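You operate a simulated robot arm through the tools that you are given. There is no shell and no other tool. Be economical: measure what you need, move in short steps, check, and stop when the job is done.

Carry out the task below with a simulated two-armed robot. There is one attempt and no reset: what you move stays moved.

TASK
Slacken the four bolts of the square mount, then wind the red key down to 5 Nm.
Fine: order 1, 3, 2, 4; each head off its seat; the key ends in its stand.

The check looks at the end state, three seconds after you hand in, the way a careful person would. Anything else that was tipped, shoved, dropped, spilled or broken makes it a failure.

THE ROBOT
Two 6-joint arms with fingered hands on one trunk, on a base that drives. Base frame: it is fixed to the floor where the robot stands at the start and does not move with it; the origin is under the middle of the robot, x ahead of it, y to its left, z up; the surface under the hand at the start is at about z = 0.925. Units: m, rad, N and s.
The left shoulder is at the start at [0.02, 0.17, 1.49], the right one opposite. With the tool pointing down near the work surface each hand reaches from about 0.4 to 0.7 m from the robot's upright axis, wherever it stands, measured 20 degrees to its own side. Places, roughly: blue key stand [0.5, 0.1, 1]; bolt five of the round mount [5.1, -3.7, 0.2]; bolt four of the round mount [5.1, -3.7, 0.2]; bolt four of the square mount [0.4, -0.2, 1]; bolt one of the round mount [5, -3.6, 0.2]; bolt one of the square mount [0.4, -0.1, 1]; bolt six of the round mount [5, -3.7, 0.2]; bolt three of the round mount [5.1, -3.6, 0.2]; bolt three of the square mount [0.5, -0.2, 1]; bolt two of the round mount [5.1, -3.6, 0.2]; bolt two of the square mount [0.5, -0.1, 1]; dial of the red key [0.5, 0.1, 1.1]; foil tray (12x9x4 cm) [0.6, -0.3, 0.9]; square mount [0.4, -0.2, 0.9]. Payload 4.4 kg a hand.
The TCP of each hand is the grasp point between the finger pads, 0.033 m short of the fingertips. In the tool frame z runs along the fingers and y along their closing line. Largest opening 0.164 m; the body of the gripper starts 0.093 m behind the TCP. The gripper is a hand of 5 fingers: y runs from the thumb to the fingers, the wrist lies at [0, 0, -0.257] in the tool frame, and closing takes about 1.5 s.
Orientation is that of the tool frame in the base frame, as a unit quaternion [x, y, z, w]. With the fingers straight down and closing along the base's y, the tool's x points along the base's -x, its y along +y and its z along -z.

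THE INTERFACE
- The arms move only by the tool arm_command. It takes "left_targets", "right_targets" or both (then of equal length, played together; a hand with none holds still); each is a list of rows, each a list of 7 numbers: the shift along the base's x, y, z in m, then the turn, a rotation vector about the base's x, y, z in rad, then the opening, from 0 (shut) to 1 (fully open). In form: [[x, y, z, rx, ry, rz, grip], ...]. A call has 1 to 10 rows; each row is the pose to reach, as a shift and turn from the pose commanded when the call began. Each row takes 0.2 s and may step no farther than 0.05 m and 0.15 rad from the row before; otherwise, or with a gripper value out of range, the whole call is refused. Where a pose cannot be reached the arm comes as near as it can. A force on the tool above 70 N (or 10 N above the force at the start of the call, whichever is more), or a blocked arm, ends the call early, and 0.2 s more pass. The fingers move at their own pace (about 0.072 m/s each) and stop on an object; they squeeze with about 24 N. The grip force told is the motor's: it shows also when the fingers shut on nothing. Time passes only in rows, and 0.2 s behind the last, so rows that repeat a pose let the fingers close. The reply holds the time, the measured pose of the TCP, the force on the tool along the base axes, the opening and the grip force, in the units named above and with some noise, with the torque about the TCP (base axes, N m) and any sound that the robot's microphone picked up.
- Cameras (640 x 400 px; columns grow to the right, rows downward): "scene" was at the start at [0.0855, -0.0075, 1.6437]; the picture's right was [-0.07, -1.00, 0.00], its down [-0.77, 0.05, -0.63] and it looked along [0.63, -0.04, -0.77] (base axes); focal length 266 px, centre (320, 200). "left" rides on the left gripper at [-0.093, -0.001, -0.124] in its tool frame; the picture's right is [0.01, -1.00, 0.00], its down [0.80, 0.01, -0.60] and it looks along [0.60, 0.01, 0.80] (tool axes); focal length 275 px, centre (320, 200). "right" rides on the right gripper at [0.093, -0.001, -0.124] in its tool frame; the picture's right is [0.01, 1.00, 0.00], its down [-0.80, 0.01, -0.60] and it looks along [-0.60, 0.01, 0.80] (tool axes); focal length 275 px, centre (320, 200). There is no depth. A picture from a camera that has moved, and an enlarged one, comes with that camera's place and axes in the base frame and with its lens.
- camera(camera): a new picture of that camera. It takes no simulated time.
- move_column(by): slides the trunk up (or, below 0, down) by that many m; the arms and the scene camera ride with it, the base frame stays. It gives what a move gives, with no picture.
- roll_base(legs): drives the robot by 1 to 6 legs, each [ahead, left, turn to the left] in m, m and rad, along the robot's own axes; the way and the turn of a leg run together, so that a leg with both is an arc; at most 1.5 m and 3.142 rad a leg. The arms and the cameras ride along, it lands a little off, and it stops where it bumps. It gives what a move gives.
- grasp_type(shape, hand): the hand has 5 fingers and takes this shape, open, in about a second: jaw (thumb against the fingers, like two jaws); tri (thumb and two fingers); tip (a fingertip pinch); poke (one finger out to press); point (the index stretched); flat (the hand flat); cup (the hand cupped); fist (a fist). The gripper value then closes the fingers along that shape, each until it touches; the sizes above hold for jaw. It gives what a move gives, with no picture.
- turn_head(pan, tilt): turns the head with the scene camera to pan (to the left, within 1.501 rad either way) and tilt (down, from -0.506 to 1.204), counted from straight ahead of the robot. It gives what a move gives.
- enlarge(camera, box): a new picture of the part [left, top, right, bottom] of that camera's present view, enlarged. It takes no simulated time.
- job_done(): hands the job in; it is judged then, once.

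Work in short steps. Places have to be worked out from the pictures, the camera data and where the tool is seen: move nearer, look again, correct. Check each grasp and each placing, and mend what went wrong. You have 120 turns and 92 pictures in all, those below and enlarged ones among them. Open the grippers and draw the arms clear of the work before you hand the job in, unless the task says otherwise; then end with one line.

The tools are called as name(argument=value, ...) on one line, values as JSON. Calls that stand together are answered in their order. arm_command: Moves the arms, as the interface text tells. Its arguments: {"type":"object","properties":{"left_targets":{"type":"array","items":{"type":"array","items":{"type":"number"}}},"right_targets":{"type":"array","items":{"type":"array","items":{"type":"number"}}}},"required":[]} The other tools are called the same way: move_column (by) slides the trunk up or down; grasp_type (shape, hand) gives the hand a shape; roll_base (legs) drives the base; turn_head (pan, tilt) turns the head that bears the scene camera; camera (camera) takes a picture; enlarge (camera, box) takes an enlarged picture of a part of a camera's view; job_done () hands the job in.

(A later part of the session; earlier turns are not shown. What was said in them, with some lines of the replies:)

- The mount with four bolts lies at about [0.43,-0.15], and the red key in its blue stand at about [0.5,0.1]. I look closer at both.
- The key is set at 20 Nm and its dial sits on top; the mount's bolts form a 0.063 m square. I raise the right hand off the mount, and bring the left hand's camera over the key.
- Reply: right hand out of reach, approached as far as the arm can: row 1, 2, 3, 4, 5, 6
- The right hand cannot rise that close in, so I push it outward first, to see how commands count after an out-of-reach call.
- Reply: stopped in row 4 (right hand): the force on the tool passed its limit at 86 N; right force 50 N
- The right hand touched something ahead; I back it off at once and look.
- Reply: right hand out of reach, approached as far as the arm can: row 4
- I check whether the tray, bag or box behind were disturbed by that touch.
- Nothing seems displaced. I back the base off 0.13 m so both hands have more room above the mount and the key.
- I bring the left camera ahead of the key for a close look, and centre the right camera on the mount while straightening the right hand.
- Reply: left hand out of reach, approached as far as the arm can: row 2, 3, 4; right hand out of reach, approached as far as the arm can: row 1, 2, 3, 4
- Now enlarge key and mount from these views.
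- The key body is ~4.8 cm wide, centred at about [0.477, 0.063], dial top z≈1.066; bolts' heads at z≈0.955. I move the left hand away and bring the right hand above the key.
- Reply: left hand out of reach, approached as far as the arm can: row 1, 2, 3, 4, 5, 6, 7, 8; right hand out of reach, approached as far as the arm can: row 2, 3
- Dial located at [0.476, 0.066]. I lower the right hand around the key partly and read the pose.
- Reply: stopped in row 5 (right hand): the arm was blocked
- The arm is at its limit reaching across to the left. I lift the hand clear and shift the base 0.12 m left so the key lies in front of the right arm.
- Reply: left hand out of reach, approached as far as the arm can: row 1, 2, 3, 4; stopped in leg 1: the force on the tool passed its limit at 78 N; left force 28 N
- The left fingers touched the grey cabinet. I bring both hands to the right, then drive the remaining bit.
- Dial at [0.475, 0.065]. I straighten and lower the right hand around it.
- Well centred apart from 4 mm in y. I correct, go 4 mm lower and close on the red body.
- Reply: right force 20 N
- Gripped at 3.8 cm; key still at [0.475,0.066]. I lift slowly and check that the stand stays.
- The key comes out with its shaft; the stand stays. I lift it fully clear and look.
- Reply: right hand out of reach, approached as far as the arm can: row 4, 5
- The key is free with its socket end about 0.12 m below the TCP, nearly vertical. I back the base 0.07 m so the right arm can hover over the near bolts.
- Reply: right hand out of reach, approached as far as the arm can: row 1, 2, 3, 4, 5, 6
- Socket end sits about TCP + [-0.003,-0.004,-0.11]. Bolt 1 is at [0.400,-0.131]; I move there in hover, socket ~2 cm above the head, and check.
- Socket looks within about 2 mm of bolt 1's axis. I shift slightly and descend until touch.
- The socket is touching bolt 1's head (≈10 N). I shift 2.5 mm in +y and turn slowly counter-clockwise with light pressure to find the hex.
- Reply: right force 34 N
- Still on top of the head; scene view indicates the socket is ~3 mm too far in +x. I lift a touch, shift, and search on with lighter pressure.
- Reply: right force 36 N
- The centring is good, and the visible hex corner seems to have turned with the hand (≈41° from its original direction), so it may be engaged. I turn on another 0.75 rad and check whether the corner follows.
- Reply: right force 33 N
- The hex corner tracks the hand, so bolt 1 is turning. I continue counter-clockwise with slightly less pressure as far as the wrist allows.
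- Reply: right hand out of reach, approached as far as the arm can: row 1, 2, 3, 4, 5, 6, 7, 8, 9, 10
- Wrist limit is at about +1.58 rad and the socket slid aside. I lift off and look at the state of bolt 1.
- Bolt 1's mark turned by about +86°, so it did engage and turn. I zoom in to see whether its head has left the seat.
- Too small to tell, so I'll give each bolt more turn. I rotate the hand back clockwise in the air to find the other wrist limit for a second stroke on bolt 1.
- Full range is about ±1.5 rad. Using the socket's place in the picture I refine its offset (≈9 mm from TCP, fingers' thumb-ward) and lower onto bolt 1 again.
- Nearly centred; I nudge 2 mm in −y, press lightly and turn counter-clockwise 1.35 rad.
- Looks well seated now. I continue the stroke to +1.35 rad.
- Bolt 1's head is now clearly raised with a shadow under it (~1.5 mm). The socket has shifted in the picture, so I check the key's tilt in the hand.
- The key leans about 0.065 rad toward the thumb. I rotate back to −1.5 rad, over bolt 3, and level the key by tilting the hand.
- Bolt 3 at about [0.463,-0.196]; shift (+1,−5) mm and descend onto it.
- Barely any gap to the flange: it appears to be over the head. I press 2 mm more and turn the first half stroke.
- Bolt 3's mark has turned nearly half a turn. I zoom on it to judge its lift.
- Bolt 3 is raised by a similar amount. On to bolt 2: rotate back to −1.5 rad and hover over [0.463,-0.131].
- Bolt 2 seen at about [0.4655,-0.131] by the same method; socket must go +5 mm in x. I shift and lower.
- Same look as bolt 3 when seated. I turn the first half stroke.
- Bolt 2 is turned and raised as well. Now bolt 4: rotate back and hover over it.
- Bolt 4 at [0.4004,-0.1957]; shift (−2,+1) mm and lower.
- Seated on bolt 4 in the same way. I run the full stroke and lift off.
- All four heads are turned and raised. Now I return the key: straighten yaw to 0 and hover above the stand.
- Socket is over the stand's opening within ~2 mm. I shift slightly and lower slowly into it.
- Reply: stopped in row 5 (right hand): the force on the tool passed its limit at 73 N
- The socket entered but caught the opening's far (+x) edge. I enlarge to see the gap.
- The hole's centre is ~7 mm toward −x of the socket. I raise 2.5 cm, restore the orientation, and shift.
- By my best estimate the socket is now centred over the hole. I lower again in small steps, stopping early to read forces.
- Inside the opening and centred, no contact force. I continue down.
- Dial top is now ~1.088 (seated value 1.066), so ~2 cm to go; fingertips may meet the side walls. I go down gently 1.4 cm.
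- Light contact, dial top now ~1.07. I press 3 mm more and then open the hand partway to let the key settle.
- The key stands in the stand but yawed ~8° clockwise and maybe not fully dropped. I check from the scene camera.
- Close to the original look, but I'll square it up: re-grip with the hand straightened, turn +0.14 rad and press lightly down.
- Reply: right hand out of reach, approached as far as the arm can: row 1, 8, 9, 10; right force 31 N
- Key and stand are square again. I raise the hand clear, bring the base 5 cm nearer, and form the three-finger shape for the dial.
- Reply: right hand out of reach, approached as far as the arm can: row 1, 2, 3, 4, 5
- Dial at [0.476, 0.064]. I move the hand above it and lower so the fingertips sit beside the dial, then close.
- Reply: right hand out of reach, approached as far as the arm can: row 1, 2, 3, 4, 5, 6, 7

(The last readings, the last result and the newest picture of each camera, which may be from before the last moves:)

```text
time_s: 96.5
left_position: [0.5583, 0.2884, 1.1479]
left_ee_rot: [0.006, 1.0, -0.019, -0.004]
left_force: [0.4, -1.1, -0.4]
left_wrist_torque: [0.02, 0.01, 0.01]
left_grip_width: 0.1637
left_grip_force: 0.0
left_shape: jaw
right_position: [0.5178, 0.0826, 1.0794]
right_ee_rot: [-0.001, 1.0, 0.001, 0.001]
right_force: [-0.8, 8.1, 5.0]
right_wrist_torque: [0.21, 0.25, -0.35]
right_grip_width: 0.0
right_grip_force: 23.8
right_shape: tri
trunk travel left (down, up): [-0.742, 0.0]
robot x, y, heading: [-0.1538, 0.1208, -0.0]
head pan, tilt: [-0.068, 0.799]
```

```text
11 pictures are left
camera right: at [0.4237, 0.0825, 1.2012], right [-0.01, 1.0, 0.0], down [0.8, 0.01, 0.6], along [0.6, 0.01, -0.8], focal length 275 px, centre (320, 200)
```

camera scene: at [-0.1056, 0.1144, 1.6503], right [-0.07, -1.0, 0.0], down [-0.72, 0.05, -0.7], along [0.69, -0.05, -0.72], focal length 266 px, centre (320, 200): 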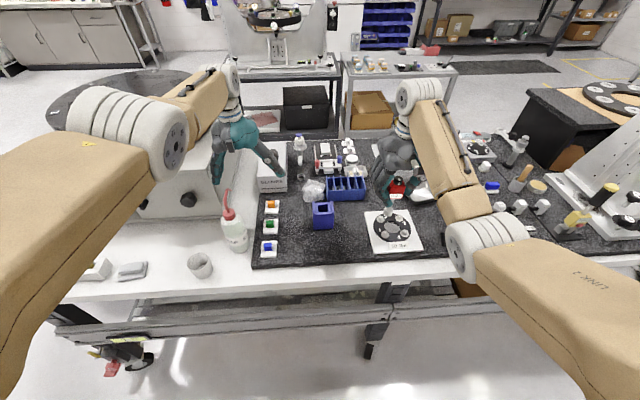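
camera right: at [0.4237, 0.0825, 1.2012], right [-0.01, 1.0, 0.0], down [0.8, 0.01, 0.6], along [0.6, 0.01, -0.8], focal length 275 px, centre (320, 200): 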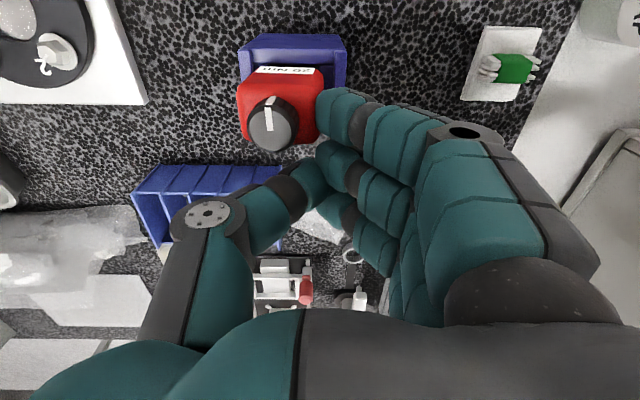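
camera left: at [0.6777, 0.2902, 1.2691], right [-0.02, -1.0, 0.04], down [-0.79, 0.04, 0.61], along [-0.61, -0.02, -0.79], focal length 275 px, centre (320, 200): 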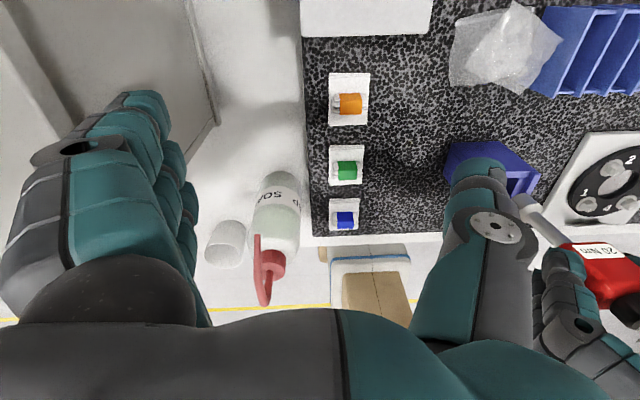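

The hand fell short (arm limit) and closed beside the key. I open and rise away at once.

arm_command(right_targets=[[0, 0, 0, 0, 0, 0, 0.3], [0, 0, 0, 0, 0, 0, 0.6], [0, 0, 0, 0, 0, 0, 1], [0, 0, 0, 0, 0, 0, 1], [0, 0, 0, 0, 0, 0, 1], [0, 0, 0.03, 0, 0, 0, 1], [0.01, 0, 0.05, 0, 0, 0, 1], [0.01, 0, 0.05, 0, 0, 0, 1]])

enlarge(camera="scene", box=[280, 180, 380, 260])

```text
time_s: 98.2
left_position: [0.559, 0.2875, 1.1467]
left_ee_rot: [0.005, 1.0, -0.017, -0.005]
left_force: [0.3, 3.2, 1.9]
left_wrist_torque: [-0.13, 0.0, -0.05]
left_grip_width: 0.1638
left_grip_force: 0.0
left_shape: jaw
right_position: [0.5291, 0.081, 1.1291]
right_ee_rot: [-0.001, 1.0, -0.001, 0.0]
right_force: [-0.1, -3.3, -1.9]
right_wrist_torque: [-0.19, 0.04, -0.1]
right_grip_width: 0.1639
right_grip_force: 0.0
right_shape: tri
right hand out of reach, approached as far as the arm can: row 6
trunk travel left (down, up): [-0.742, 0.0]
robot x, y, heading: [-0.1507, 0.1225, -0.003]
head pan, tilt: [-0.068, 0.799]
```

```text
5.00 times, centred on (330, 220) of scene
camera zoom: at [-0.0624, 0.1136, 1.6504], right [-0.07, -1.0, 0.0], down [-0.72, 0.05, -0.7], along [0.69, -0.05, -0.72], focal length 1328 px, centre (270, 100)
```

zoom: 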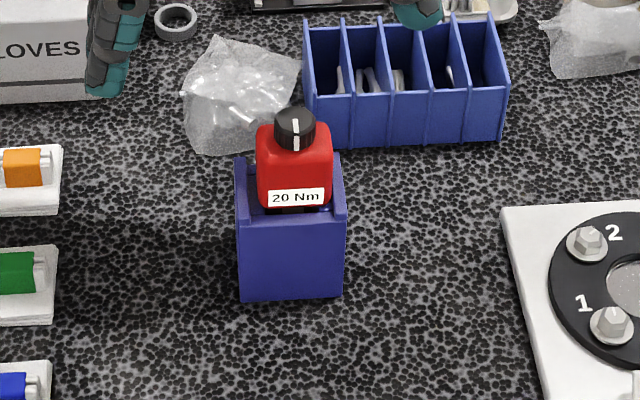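

Key is still upright in the stand. The two hands were touching each other, so I draw the left hand back/up and test small moves of the right hand.

arm_command(left_targets=[[-0.01, 0.01, 0.02, 0, 0, 0, 1], [-0.03, 0.015, 0.04, 0, 0, 0, 1], [-0.06, 0.015, 0.06, 0, 0, 0, 1], [-0.08, 0.015, 0.08, 0, 0, 0, 1], [-0.08, 0.015, 0.08, 0, 0, 0, 1]], right_targets=[[0, -0.01, 0, 0, 0, 0, 1], [0, -0.02, 0, 0, 0, 0, 1], [-0.01, -0.02, 0, 0, 0, 0, 1], [-0.02, -0.02, 0, 0, 0, 0, 1], [-0.03, -0.02, 0, 0, 0, 0, 1]])

```text
time_s: 99.5
left_position: [0.566, 0.297, 1.224]
left_ee_rot: [0.005, 1.0, -0.018, -0.007]
left_force: [0.4, -0.3, 0.2]
left_wrist_torque: [0.0, 0.03, -0.01]
left_grip_width: 0.1637
left_grip_force: 0.0
left_shape: jaw
left hand out of reach, approached as far as the arm can: row 1, 2, 3, 4, 5
right_position: [0.5325, 0.0679, 1.1227]
right_ee_rot: [0.0, 1.0, -0.001, 0.001]
right_force: [-0.3, 0.5, -0.2]
right_wrist_torque: [-0.04, 0.02, -0.04]
right_grip_width: 0.1639
right_grip_force: 0.1
right_shape: tri
right hand out of reach, approached as far as the arm can: row 1, 2, 3, 4, 5
trunk travel left (down, up): [-0.742, 0.0]
robot x, y, heading: [-0.1509, 0.1203, -0.006]
head pan, tilt: [-0.068, 0.799]
```

In the arm's present posture it can't come closer than ~0.66 m ahead. I drive the base back 0.06 m, which brings the hand over the dial.

roll_base(legs=[[-0.06, 0, 0]])

arm_command(right_targets=[[0.002, -0.004, 0, 0, 0, 0, 1], [0.002, -0.004, -0.01, 0, 0, 0, 1], [0.002, -0.004, -0.02, 0, 0, 0, 1], [0.002, -0.004, -0.02, 0, 0, 0, 1]])

```text
time_s: 100.4
left_position: [0.5066, 0.297, 1.2235]
left_ee_rot: [0.005, 1.0, -0.018, -0.005]
left_force: [-0.7, 0.3, 0.7]
left_wrist_torque: [-0.01, -0.08, 0.0]
left_grip_width: 0.1637
left_grip_force: 0.0
left_shape: jaw
right_position: [0.4723, 0.0697, 1.1245]
right_ee_rot: [-0.001, 1.0, -0.001, 0.0]
right_force: [-0.6, 0.0, 0.4]
right_wrist_torque: [0.0, -0.04, -0.03]
right_grip_width: 0.164
right_grip_force: 0.1
right_shape: tri
trunk travel left (down, up): [-0.742, 0.0]
robot x, y, heading: [-0.2137, 0.1217, -0.001]
head pan, tilt: [-0.068, 0.799]
```

```text
time_s: 101.4
left_position: [0.5084, 0.2973, 1.2235]
left_ee_rot: [0.006, 1.0, -0.019, -0.006]
left_force: [-0.3, -0.2, 0.4]
left_wrist_torque: [-0.01, 0.0, 0.03]
left_grip_width: 0.1638
left_grip_force: 0.1
left_shape: jaw
right_position: [0.4732, 0.0632, 1.1038]
right_ee_rot: [0.0, 1.0, -0.001, 0.002]
right_force: [0.3, 0.2, 0.6]
right_wrist_torque: [0.0, 0.03, -0.01]
right_grip_width: 0.1642
right_grip_force: 0.2
right_shape: tri
trunk travel left (down, up): [-0.742, 0.0]
robot x, y, heading: [-0.2118, 0.1215, -0.007]
head pan, tilt: [-0.068, 0.799]
```

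Now reachable. I lower to put the fingertips beside the dial, slightly forward, and close.

arm_command(right_targets=[[0.005, 0.001, -0.008, 0, 0, 0, 1], [0.005, 0.001, -0.016, 0, 0, 0, 1], [0.005, 0.001, -0.016, 0, 0, 0, 0.6], [0.005, 0.001, -0.016, 0, 0, 0, 0.3], [0.005, 0.001, -0.016, 0, 0, 0, 0], [0.005, 0.001, -0.016, 0, 0, 0, 0], [0.005, 0.001, -0.016, 0, 0, 0, 0], [0.005, 0.001, -0.016, 0, 0, 0, 0], [0.005, 0.001, -0.016, 0, 0, 0, 0]])

camera(camera="right")

```text
time_s: 103.4
left_position: [0.5054, 0.299, 1.224]
left_ee_rot: [0.005, 1.0, -0.02, -0.006]
left_force: [-0.1, -1.1, -0.3]
left_wrist_torque: [0.0, -0.01, 0.01]
left_grip_width: 0.1638
left_grip_force: 0.1
left_shape: jaw
right_position: [0.4701, 0.0611, 1.0916]
right_ee_rot: [-0.001, 1.0, 0.0, 0.001]
right_force: [-0.1, 8.2, 5.7]
right_wrist_torque: [0.41, -0.04, 0.19]
right_grip_width: 0.0136
right_grip_force: 24.1
right_shape: tri
right hand out of reach, approached as far as the arm can: row 1, 2, 3, 4, 5, 6, 7, 8, 9
trunk travel left (down, up): [-0.742, 0.0]
robot x, y, heading: [-0.2129, 0.1233, -0.007]
head pan, tilt: [-0.068, 0.799]
```

```text
9 pictures are left
camera right: at [0.3766, 0.0617, 1.2148], right [-0.01, 1.0, 0.0], down [0.8, 0.01, 0.6], along [0.6, 0.01, -0.8], focal length 275 px, centre (320, 200)
```

right: 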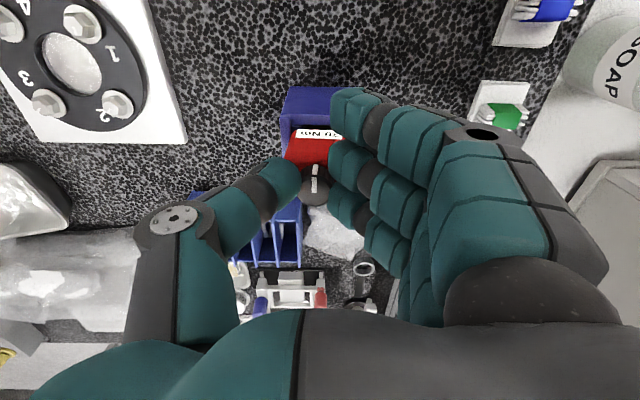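

The dial is between thumb and middle finger. I turn it +0.6 rad and read the scale.

arm_command(right_targets=[[0.0005, -0.0009, 0, 0, 0, 0.15, 0], [0.0012, -0.0016, 0, 0, 0, 0.3, 0], [0.0019, -0.0023, 0, 0, 0, 0.45, 0], [0.0027, -0.0029, 0, 0, 0, 0.6, 0], [0.0027, -0.0029, 0, 0, 0, 0.6, 0]])

enlarge(camera="scene", box=[280, 160, 380, 240])

```text
time_s: 104.6
left_position: [0.5061, 0.2989, 1.2237]
left_ee_rot: [0.004, 1.0, -0.019, -0.005]
left_force: [-0.7, 0.3, -0.1]
left_wrist_torque: [-0.04, 0.02, -0.01]
left_grip_width: 0.1639
left_grip_force: 0.0
left_shape: jaw
right_position: [0.4709, 0.0555, 1.0932]
right_ee_rot: [-0.298, 0.955, 0.0, 0.0]
right_force: [-2.5, 9.8, 5.2]
right_wrist_torque: [0.62, 0.03, -0.04]
right_grip_width: 0.0137
right_grip_force: 23.8
right_shape: tri
right hand out of reach, approached as far as the arm can: row 4
trunk travel left (down, up): [-0.742, 0.0]
robot x, y, heading: [-0.2104, 0.118, -0.003]
head pan, tilt: [-0.068, 0.799]
```

```text
5.00 times, centred on (330, 200) of scene
camera zoom: at [-0.1223, 0.1159, 1.6505], right [-0.07, -1.0, 0.0], down [-0.71, 0.05, -0.7], along [0.7, -0.05, -0.72], focal length 1328 px, centre (270, 200)
```

zoom: 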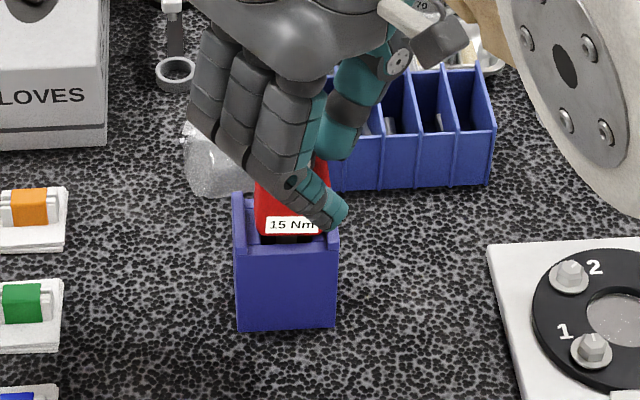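

The scale now reads 15 Nm, so CCW lowers it at about 0.6 rad per 5 Nm. I turn another 0.6 rad and read.

arm_command(right_targets=[[0.0012, -0.0006, 0, 0, 0, 0.15, 0], [0.0024, -0.001, 0, 0, 0, 0.3, 0], [0.0037, -0.0012, 0, 0, 0, 0.45, 0], [0.005, -0.0012, 0, 0, 0, 0.6, 0], [0.005, -0.0012, 0, 0, 0, 0.6, 0]])

enlarge(camera="scene", box=[300, 175, 360, 223])

```text
time_s: 105.8
left_position: [0.5071, 0.2983, 1.2241]
left_ee_rot: [0.005, 1.0, -0.018, -0.006]
left_force: [0.2, 0.4, 0.1]
left_wrist_torque: [0.02, -0.02, 0.0]
left_grip_width: 0.1639
left_grip_force: 0.1
left_shape: jaw
right_position: [0.4745, 0.0506, 1.093]
right_ee_rot: [-0.566, 0.825, -0.001, 0.0]
right_force: [-0.6, 7.4, 0.7]
right_wrist_torque: [0.31, 0.02, 0.03]
right_grip_width: 0.014
right_grip_force: 24.1
right_shape: tri
right hand out of reach, approached as far as the arm can: row 1, 2, 3, 4, 5
trunk travel left (down, up): [-0.742, 0.0]
robot x, y, heading: [-0.2113, 0.1183, -0.003]
head pan, tilt: [-0.068, 0.799]
```

```text
8.33 times, centred on (330, 199) of scene
camera zoom: at [-0.121, 0.115, 1.6504], right [-0.07, -1.0, 0.0], down [-0.72, 0.05, -0.7], along [0.69, -0.05, -0.72], focal length 2214 px, centre (237, 208)
```

zoom: 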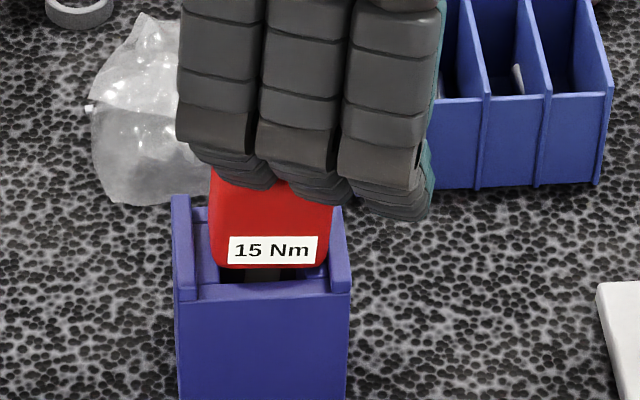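

Still 15 Nm (steps). I turn the last 0.3 rad of wrist range, then open and rise to see the dial mark.

arm_command(right_targets=[[0.0014, 0, 0, 0, 0, 0.15, 0], [0.0028, 0.0003, 0, 0, 0, 0.3, 0], [0.0028, 0.0003, 0, 0, 0, 0.3, 0], [0.0028, 0.0003, 0, 0, 0, 0.3, 0.4], [0.0028, 0.0003, 0, 0, 0, 0.3, 0.7], [0.0028, 0.0003, 0, 0, 0, 0.3, 1], [0.0028, 0.0003, 0, 0, 0, 0.3, 1], [0.0028, 0.0003, 0.02, 0, 0, 0.3, 1], [0.0028, 0.0003, 0.03, 0, 0, 0.3, 1]])

arm_command(right_targets=[[0, 0, 0, 0, 0, -0.15, 1], [0, 0, 0, 0, 0, -0.3, 1], [0, 0, 0, 0, 0, -0.45, 1], [0, 0, 0, 0, 0, -0.6, 1], [0, 0, 0, 0, 0, -0.75, 1], [0, 0, 0, 0, 0, -0.9, 1], [0, 0, 0, 0, 0, -1.05, 1], [0, 0, 0, 0, 0, -1.2, 1], [0, 0, 0, 0, 0, -1.35, 1], [0, 0, 0, 0, 0, -1.5, 1]])

camera(camera="right")

```text
time_s: 107.8
left_position: [0.507, 0.2967, 1.2232]
left_ee_rot: [0.004, 1.0, -0.018, -0.006]
left_force: [-0.3, 0.2, 0.7]
left_wrist_torque: [0.0, 0.01, 0.01]
left_grip_width: 0.1641
left_grip_force: 0.2
left_shape: jaw
right_position: [0.4771, 0.0508, 1.1238]
right_ee_rot: [-0.682, 0.731, 0.001, 0.001]
right_force: [0.8, -0.1, 0.5]
right_wrist_torque: [-0.01, 0.02, 0.01]
right_grip_width: 0.1639
right_grip_force: 0.1
right_shape: tri
right hand out of reach, approached as far as the arm can: row 2, 3, 4, 5, 6, 7
trunk travel left (down, up): [-0.742, 0.0]
robot x, y, heading: [-0.2134, 0.1212, -0.004]
head pan, tilt: [-0.068, 0.799]
```

```text
time_s: 110.0
left_position: [0.5065, 0.2969, 1.2239]
left_ee_rot: [0.005, 1.0, -0.017, -0.006]
left_force: [0.9, 0.5, 0.2]
left_wrist_torque: [-0.02, 0.0, 0.0]
left_grip_width: 0.1638
left_grip_force: 0.0
left_shape: jaw
right_position: [0.4769, 0.0491, 1.1241]
right_ee_rot: [0.001, 1.0, -0.001, 0.0]
right_force: [-0.2, -0.1, -0.6]
right_wrist_torque: [-0.01, 0.01, 0.0]
right_grip_width: 0.164
right_grip_force: 0.0
right_shape: tri
trunk travel left (down, up): [-0.742, 0.0]
robot x, y, heading: [-0.2112, 0.1218, -0.002]
head pan, tilt: [-0.068, 0.799]
```

```text
6 pictures are left
camera right: at [0.3844, 0.0495, 1.246], right [-0.01, 1.0, 0.0], down [0.8, 0.01, 0.6], along [0.6, 0.0, -0.8], focal length 275 px, centre (320, 200)
```

right: 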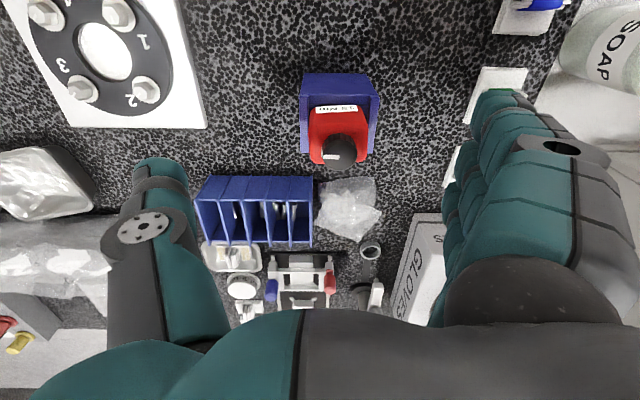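

The mark moved from −x to −y: 1.5 rad with no slip. I read the label precisely.

enlarge(camera="right", box=[295, 80, 385, 175])

```text
4.21 times, centred on (340, 128) of right
camera zoom: at [0.3844, 0.0495, 1.246], right [-0.01, 1.0, 0.0], down [0.8, 0.01, 0.6], along [0.6, 0.0, -0.8], focal length 1159 px, centre (236, 505)
```

zoom: 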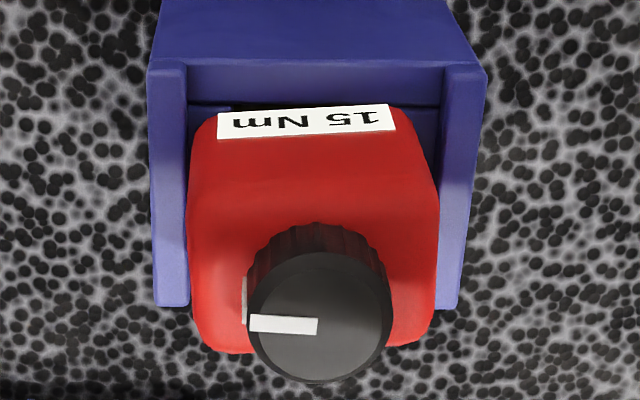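

Reads 15 Nm at ~1.5 rad, so roughly another 1.6 rad is needed. I rotate the open hand back to −1.4 rad over the dial.

arm_command(right_targets=[[0, 0.005, 0, 0, 0, -0.15, 1], [0, 0.01, 0, 0, 0, -0.3, 1], [0, 0.015, 0, 0, 0, -0.45, 1], [-0.002, 0.0196, 0, 0, 0, -0.6, 1], [-0.004, 0.0196, 0, 0, 0, -0.75, 1], [-0.004, 0.0196, 0, 0, 0, -0.9, 1], [-0.004, 0.0196, 0, 0, 0, -1.05, 1], [-0.004, 0.0196, 0, 0, 0, -1.2, 1], [-0.004, 0.0196, 0, 0, 0, -1.35, 1], [-0.004, 0.0196, 0, 0, 0, -1.4, 1]])

arm_command(right_targets=[[0, 0, -0.01, 0, 0, 0, 1], [0, 0, -0.02, 0, 0, 0, 1], [0, 0, -0.02, 0, 0, 0, 1]])

```text
time_s: 112.2
left_position: [0.5065, 0.2968, 1.2227]
left_ee_rot: [0.005, 1.0, -0.018, -0.007]
left_force: [0.5, 0.6, 0.6]
left_wrist_torque: [0.01, -0.01, -0.02]
left_grip_width: 0.1639
left_grip_force: 0.1
left_shape: jaw
right_position: [0.4732, 0.0697, 1.1243]
right_ee_rot: [0.644, 0.765, -0.001, 0.0]
right_force: [-0.5, -0.5, 0.0]
right_wrist_torque: [0.02, 0.03, 0.01]
right_grip_width: 0.1637
right_grip_force: 0.1
right_shape: tri
trunk travel left (down, up): [-0.742, 0.0]
robot x, y, heading: [-0.2126, 0.1186, -0.001]
head pan, tilt: [-0.068, 0.799]
```

```text
time_s: 113.0
left_position: [0.5063, 0.2967, 1.2227]
left_ee_rot: [0.005, 1.0, -0.018, -0.006]
left_force: [-0.2, -0.6, 0.4]
left_wrist_torque: [-0.01, -0.05, -0.01]
left_grip_width: 0.1639
left_grip_force: 0.0
left_shape: jaw
right_position: [0.4696, 0.067, 1.1053]
right_ee_rot: [0.644, 0.765, -0.001, 0.0]
right_force: [-0.6, 0.0, 0.0]
right_wrist_torque: [0.0, -0.02, -0.01]
right_grip_width: 0.164
right_grip_force: 0.1
right_shape: tri
right hand out of reach, approached as far as the arm can: row 2, 3
trunk travel left (down, up): [-0.742, 0.0]
robot x, y, heading: [-0.2124, 0.1192, -0.002]
head pan, tilt: [-0.068, 0.799]
```

The arm is at its far limit here; I lift a bit and roll the base 1.5 cm forward, then re-centre.

arm_command(right_targets=[[0, 0, 0.01, 0, 0, 0, 1], [0, 0, 0.02, 0, 0, 0, 1], [0, 0, 0.02, 0, 0, 0, 1]])

roll_base(legs=[[0.015, 0, 0]])

```text
time_s: 113.8
left_position: [0.5069, 0.2974, 1.2235]
left_ee_rot: [0.005, 1.0, -0.018, -0.006]
left_force: [-0.3, -0.4, 0.2]
left_wrist_torque: [-0.05, 0.03, -0.02]
left_grip_width: 0.1641
left_grip_force: 0.1
left_shape: jaw
right_position: [0.4721, 0.067, 1.1248]
right_ee_rot: [0.644, 0.765, -0.003, -0.001]
right_force: [0.1, 0.3, 0.2]
right_wrist_torque: [0.01, -0.03, 0.03]
right_grip_width: 0.1638
right_grip_force: 0.0
right_shape: tri
trunk travel left (down, up): [-0.742, 0.0]
robot x, y, heading: [-0.2118, 0.1251, -0.003]
head pan, tilt: [-0.068, 0.799]
```

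```text
time_s: 114.6
left_position: [0.5209, 0.2974, 1.2244]
left_ee_rot: [0.005, 1.0, -0.018, -0.005]
left_force: [-1.0, 0.4, -0.1]
left_wrist_torque: [0.04, -0.04, -0.01]
left_grip_width: 0.1639
left_grip_force: 0.0
left_shape: jaw
right_position: [0.4845, 0.0666, 1.125]
right_ee_rot: [0.644, 0.765, -0.001, 0.0]
right_force: [-0.6, 0.3, -0.5]
right_wrist_torque: [0.0, -0.06, 0.02]
right_grip_width: 0.1637
right_grip_force: 0.0
right_shape: tri
trunk travel left (down, up): [-0.742, 0.0]
robot x, y, heading: [-0.1956, 0.1238, -0.004]
head pan, tilt: [-0.068, 0.799]
```

arm_command(right_targets=[[-0.0115, 0.002, 0, 0, 0, 0, 1], [-0.0115, 0.002, -0.012, 0, 0, 0, 1], [-0.0115, 0.002, -0.024, 0, 0, 0, 1], [-0.0115, 0.002, -0.034, 0, 0, 0, 1], [-0.0115, 0.002, -0.034, 0, 0, 0, 1]])

```text
time_s: 115.8
left_position: [0.5236, 0.2971, 1.2225]
left_ee_rot: [0.005, 1.0, -0.019, -0.006]
left_force: [-0.9, -0.2, 0.1]
left_wrist_torque: [-0.03, 0.0, 0.02]
left_grip_width: 0.1637
left_grip_force: 0.1
left_shape: jaw
right_position: [0.4776, 0.0703, 1.0893]
right_ee_rot: [0.644, 0.765, -0.004, -0.001]
right_force: [0.4, -0.2, -0.5]
right_wrist_torque: [-0.01, 0.04, 0.01]
right_grip_width: 0.164
right_grip_force: 0.0
right_shape: tri
right hand out of reach, approached as far as the arm can: row 1, 2, 3
trunk travel left (down, up): [-0.742, 0.0]
robot x, y, heading: [-0.1956, 0.1215, -0.004]
head pan, tilt: [-0.068, 0.799]
```

Good position; close on the dial.

arm_command(right_targets=[[0, 0, 0, 0, 0, 0, 0.6], [0, 0, 0, 0, 0, 0, 0.3], [0, 0, 0, 0, 0, 0, 0], [0, 0, 0, 0, 0, 0, 0], [0, 0, 0, 0, 0, 0, 0], [0, 0, 0, 0, 0, 0, 0], [0, 0, 0, 0, 0, 0, 0]])

```text
time_s: 117.4
left_position: [0.523, 0.2963, 1.2241]
left_ee_rot: [0.005, 1.0, -0.018, -0.006]
left_force: [0.3, -0.6, -0.8]
left_wrist_torque: [-0.03, -0.04, -0.01]
left_grip_width: 0.1637
left_grip_force: 0.0
left_shape: jaw
right_position: [0.4787, 0.0704, 1.0898]
right_ee_rot: [0.643, 0.766, -0.003, -0.002]
right_force: [3.0, 2.1, 2.4]
right_wrist_torque: [0.05, -0.16, 0.02]
right_grip_width: 0.0153
right_grip_force: 23.6
right_shape: tri
trunk travel left (down, up): [-0.742, 0.0]
robot x, y, heading: [-0.1976, 0.1229, -0.001]
head pan, tilt: [-0.068, 0.799]
```

Gripped. I turn +1.2 rad (total ≈2.7) and read.

arm_command(right_targets=[[-0.0011, 0.0002, 0, 0, 0, 0.15, 0], [-0.0022, 0.0003, 0, 0, 0, 0.3, 0], [-0.0033, 0.0002, 0, 0, 0, 0.45, 0], [-0.0045, -0.0001, 0, 0, 0, 0.6, 0], [-0.0055, -0.0005, 0, 0, 0, 0.75, 0], [-0.0064, -0.0011, 0, 0, 0, 0.9, 0], [-0.0073, -0.0018, 0, 0, 0, 1.05, 0], [-0.008, -0.0026, 0, 0, 0, 1.2, 0], [-0.008, -0.0026, 0, 0, 0, 1.2, 0]])

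enlarge(camera="right", box=[230, 60, 400, 220])

```text
time_s: 119.4
left_position: [0.5199, 0.2971, 1.2254]
left_ee_rot: [0.005, 1.0, -0.019, -0.005]
left_force: [0.1, -0.3, -0.5]
left_wrist_torque: [0.0, -0.03, -0.01]
left_grip_width: 0.1639
left_grip_force: 0.0
left_shape: jaw
right_position: [0.4745, 0.072, 1.0894]
right_ee_rot: [0.098, 0.995, -0.004, 0.0]
right_force: [-4.3, 6.6, 24.3]
right_wrist_torque: [0.12, 0.17, -0.98]
right_grip_width: 0.0176
right_grip_force: 24.4
right_shape: tri
right hand out of reach, approached as far as the arm can: row 1, 2, 3, 4, 5, 6, 7, 8, 9
trunk travel left (down, up): [-0.742, 0.0]
robot x, y, heading: [-0.1934, 0.1214, -0.004]
head pan, tilt: [-0.068, 0.799]
```

```text
2.50 times, centred on (315, 140) of right
camera zoom: at [0.3838, 0.0907, 1.2118], right [0.18, 0.98, -0.01], down [0.79, -0.14, 0.6], along [0.59, -0.11, -0.8], focal length 688 px, centre (332, 350)
```

zoom: 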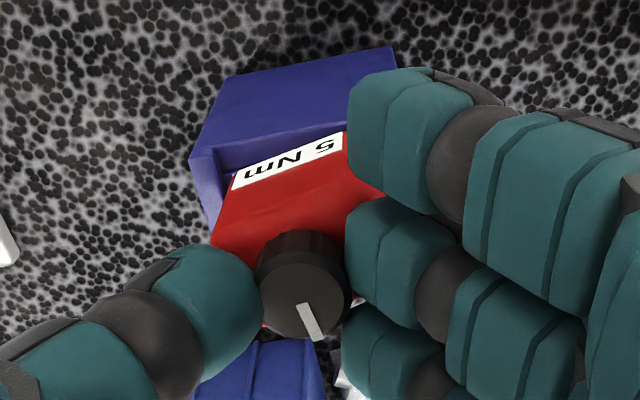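

It reads 5 Nm, with torque suggesting the end stop; but the body was twisted in the stand. I open, rise and look.

arm_command(right_targets=[[0, 0, 0, 0, 0, 0, 0.3], [0, 0, 0, 0, 0, 0, 0.6], [0, 0, 0, 0, 0, 0, 1], [0, 0, 0, 0, 0, 0, 1], [0, 0, 0, 0, 0, 0, 1], [0, 0, 0.015, 0, 0, 0, 1], [0, 0, 0.03, 0, 0, 0.1, 1], [0, 0, 0.038, 0, 0, 0.196, 1], [0, 0, 0.038, 0, 0, 0.196, 1]])

enlarge(camera="right", box=[260, 60, 400, 200])

```text
time_s: 121.4
left_position: [0.5213, 0.2977, 1.2234]
left_ee_rot: [0.005, 1.0, -0.018, -0.007]
left_force: [0.4, 0.3, -0.2]
left_wrist_torque: [0.02, -0.02, 0.03]
left_grip_width: 0.164
left_grip_force: 0.1
left_shape: jaw
right_position: [0.4868, 0.0712, 1.1251]
right_ee_rot: [0.001, 1.0, -0.003, 0.0]
right_force: [-0.5, 0.1, 0.3]
right_wrist_torque: [0.01, -0.01, 0.03]
right_grip_width: 0.1639
right_grip_force: 0.2
right_shape: tri
right hand out of reach, approached as far as the arm can: row 6, 7, 8, 9
trunk travel left (down, up): [-0.742, 0.0]
robot x, y, heading: [-0.1952, 0.1214, -0.001]
head pan, tilt: [-0.068, 0.799]
```

```text
2.86 times, centred on (330, 130) of right
camera zoom: at [0.3935, 0.0722, 1.2475], right [-0.01, 1.0, -0.01], down [0.8, 0.01, 0.6], along [0.6, 0.0, -0.8], focal length 786 px, centre (291, 400)
```

zoom: 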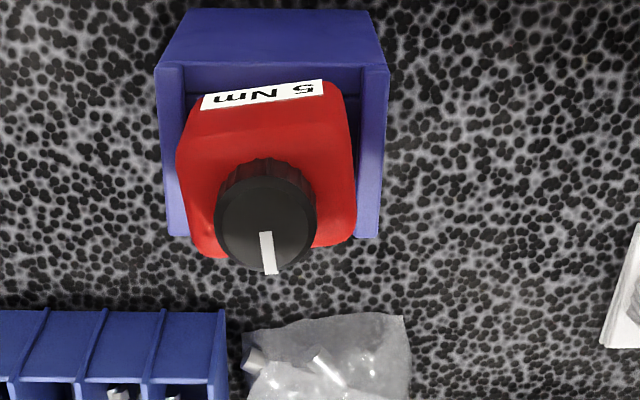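

Dial mark is now exactly opposite its start relative to the body (π, 5 Nm); the stand is unmoved but the body is yawed ~7°. I re-form the jaw and lower around the body to square it.

grasp_type(hand="right", shape="jaw")

arm_command(right_targets=[[-0.005, -0.003, -0.01, 0, 0, 0.07, 1], [-0.011, -0.0055, -0.02, 0, 0, 0.13, 1], [-0.011, -0.0055, -0.04, 0, 0, 0.13, 1], [-0.011, -0.0055, -0.06, 0, 0, 0.13, 1], [-0.011, -0.0055, -0.078, 0, 0, 0.13, 1], [-0.011, -0.0055, -0.078, 0, 0, 0.13, 1]])

```text
time_s: 122.3
left_position: [0.5219, 0.2978, 1.2243]
left_ee_rot: [0.005, 1.0, -0.018, -0.006]
left_force: [-0.3, 0.4, 0.3]
left_wrist_torque: [-0.02, 0.03, 0.01]
left_grip_width: 0.1638
left_grip_force: 0.1
left_shape: jaw
right_position: [0.4876, 0.0705, 1.124]
right_ee_rot: [0.001, 1.0, -0.003, -0.001]
right_force: [0.5, -1.0, 1.0]
right_wrist_torque: [-0.01, 0.04, -0.02]
right_grip_width: 0.1641
right_grip_force: 0.1
right_shape: jaw
trunk travel left (down, up): [-0.742, 0.0]
robot x, y, heading: [-0.196, 0.1224, -0.005]
head pan, tilt: [-0.068, 0.799]
```

```text
time_s: 123.7
left_position: [0.5216, 0.2983, 1.2236]
left_ee_rot: [0.005, 1.0, -0.018, -0.007]
left_force: [-0.7, -1.4, -0.6]
left_wrist_torque: [-0.02, 0.03, 0.0]
left_grip_width: 0.1638
left_grip_force: 0.0
left_shape: jaw
right_position: [0.471, 0.0625, 1.0473]
right_ee_rot: [-0.063, 0.998, -0.003, 0.0]
right_force: [-0.2, -0.7, -0.5]
right_wrist_torque: [0.0, -0.01, -0.01]
right_grip_width: 0.164
right_grip_force: 0.0
right_shape: jaw
right hand out of reach, approached as far as the arm can: row 1, 2, 3, 5, 6
trunk travel left (down, up): [-0.742, 0.0]
robot x, y, heading: [-0.1962, 0.121, -0.002]
head pan, tilt: [-0.068, 0.799]
```

Positioned. Close, turn −0.13 rad with slight downward press, and open again.

arm_command(right_targets=[[0, 0.002, 0, 0, 0, 0, 0.6], [0, 0.002, 0, 0, 0, 0, 0.3], [0, 0.002, 0, 0, 0, 0, 0], [0, 0.002, 0, 0, 0, 0, 0], [0, 0.002, 0, 0, 0, 0, 0], [0, 0.002, 0, 0, 0, 0, 0], [-0.0003, 0.0028, 0, 0, 0, -0.07, 0], [-0.0003, 0.0028, -0.002, 0, 0, -0.13, 0], [-0.0003, 0.0028, -0.004, 0, 0, -0.13, 0]])

arm_command(right_targets=[[0, 0, 0, 0, 0, 0, 0.3], [0, 0, 0, 0, 0, 0, 0.6], [0, 0, 0, 0, 0, 0, 1], [0, 0, 0, 0, 0, 0, 1], [0, 0, 0, 0, 0, 0, 1], [0, 0, 0, 0, 0, 0, 1]])

enlarge(camera="right", box=[240, 80, 400, 260])

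```text
time_s: 125.7
left_position: [0.5201, 0.3002, 1.2252]
left_ee_rot: [0.006, 1.0, -0.02, -0.005]
left_force: [-0.4, 0.0, -0.9]
left_wrist_torque: [-0.01, 0.0, -0.03]
left_grip_width: 0.164
left_grip_force: 0.0
left_shape: jaw
right_position: [0.4682, 0.0698, 1.0477]
right_ee_rot: [0.001, 1.0, -0.001, 0.003]
right_force: [-6.8, 21.8, 18.7]
right_wrist_torque: [1.21, 0.15, 0.58]
right_grip_width: 0.0355
right_grip_force: 23.9
right_shape: jaw
right hand out of reach, approached as far as the arm can: row 8, 9
trunk travel left (down, up): [-0.742, 0.0]
robot x, y, heading: [-0.1945, 0.1219, -0.0]
head pan, tilt: [-0.068, 0.799]
```

```text
time_s: 127.1
left_position: [0.5227, 0.2976, 1.2241]
left_ee_rot: [0.005, 1.0, -0.018, -0.007]
left_force: [0.2, 0.2, -0.2]
left_wrist_torque: [-0.01, -0.01, -0.01]
left_grip_width: 0.164
left_grip_force: 0.1
left_shape: jaw
right_position: [0.4701, 0.063, 1.0434]
right_ee_rot: [0.002, 1.0, -0.003, 0.001]
right_force: [-0.2, 0.1, -0.3]
right_wrist_torque: [-0.01, 0.0, 0.0]
right_grip_width: 0.1638
right_grip_force: 0.1
right_shape: jaw
trunk travel left (down, up): [-0.742, 0.0]
robot x, y, heading: [-0.1925, 0.1192, 0.001]
head pan, tilt: [-0.068, 0.799]
```

```text
2.22 times, centred on (320, 170) of right
camera zoom: at [0.3764, 0.0644, 1.1666], right [-0.01, 1.0, -0.01], down [0.8, 0.01, 0.6], along [0.6, 0.0, -0.8], focal length 612 px, centre (320, 267)
```

zoom: 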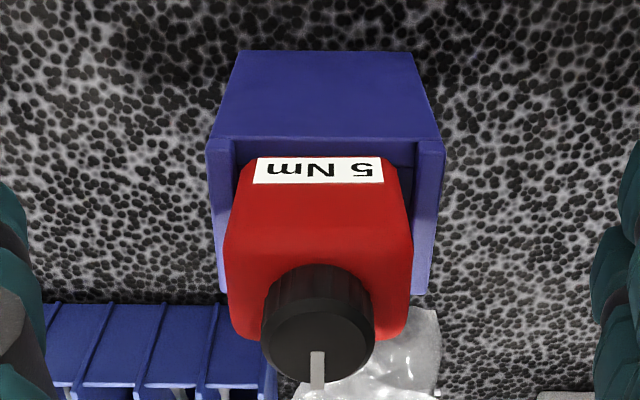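

The key is square, seated and reads 5 Nm. I rise and withdraw the hand.

arm_command(right_targets=[[0, 0, 0.025, 0, 0, 0, 1], [0, 0, 0.05, 0, 0, 0, 1], [0, 0, 0.08, 0, 0, 0, 1], [0.01, 0, 0.09, 0, 0, 0, 1], [0.01, -0.04, 0.09, 0, 0, 0, 1], [0.01, -0.08, 0.09, 0, 0, 0, 1], [0.01, -0.12, 0.09, 0, 0, 0, 1], [0.01, -0.16, 0.09, 0, 0, 0, 1]])

roll_base(legs=[[-0.2, 0, 0]])

camera(camera="scene")

```text
time_s: 128.9
left_position: [0.5216, 0.2945, 1.2255]
left_ee_rot: [0.006, 1.0, -0.017, -0.006]
left_force: [-0.4, 0.0, 0.4]
left_wrist_torque: [0.03, 0.01, 0.02]
left_grip_width: 0.1639
left_grip_force: 0.1
left_shape: jaw
right_position: [0.4806, -0.095, 1.1341]
right_ee_rot: [0.0, 1.0, -0.002, 0.0]
right_force: [0.2, 0.3, 0.2]
right_wrist_torque: [0.03, -0.01, -0.02]
right_grip_width: 0.164
right_grip_force: 0.0
right_shape: jaw
trunk travel left (down, up): [-0.742, 0.0]
robot x, y, heading: [-0.2003, 0.1206, -0.002]
head pan, tilt: [-0.068, 0.799]
```

```text
time_s: 130.5
left_position: [0.3182, 0.2954, 1.2247]
left_ee_rot: [0.007, 1.0, -0.018, -0.005]
left_force: [-0.3, 0.5, -0.1]
left_wrist_torque: [0.02, 0.0, 0.03]
left_grip_width: 0.1641
left_grip_force: 0.1
left_shape: jaw
right_position: [0.2759, -0.0947, 1.1337]
right_ee_rot: [0.003, 1.0, -0.002, 0.002]
right_force: [-0.1, -0.3, 0.3]
right_wrist_torque: [0.01, 0.0, -0.02]
right_grip_width: 0.1642
right_grip_force: 0.0
right_shape: jaw
trunk travel left (down, up): [-0.742, 0.0]
robot x, y, heading: [-0.4007, 0.1245, -0.007]
head pan, tilt: [-0.068, 0.799]
```

```text
1 pictures are left
camera scene: at [-0.3107, 0.1142, 1.6505], right [-0.07, -1.0, 0.0], down [-0.71, 0.05, -0.7], along [0.7, -0.05, -0.72], focal length 266 px, centre (320, 200)
```

scene: 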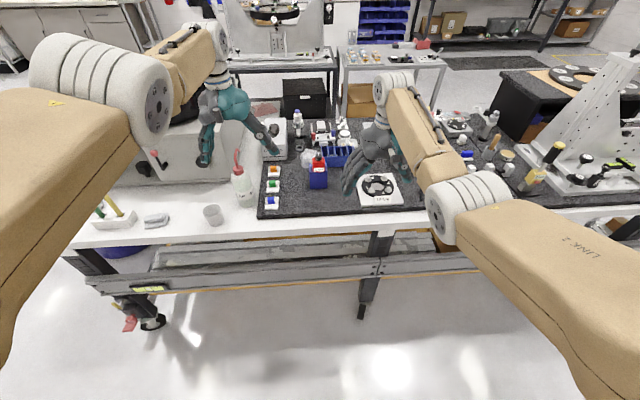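

Everything stands in place: the key is in its stand reading 5 Nm, all four bolts are loosened, and both hands are open and clear. I hand in.

job_done()

```text
The job is handed in.
```

I slackened the four square-mount bolts in the order 1, 3, 2, 4 and their heads look raised off their seats. The red key now reads 5 Nm and is back in its stand. Early on, the right hand hit something at 86 N near the foil tray, the left fingers touched the grey cabinet at 78 N, and the hands later brushed each other; I saw nothing moved or damaged from any of these.
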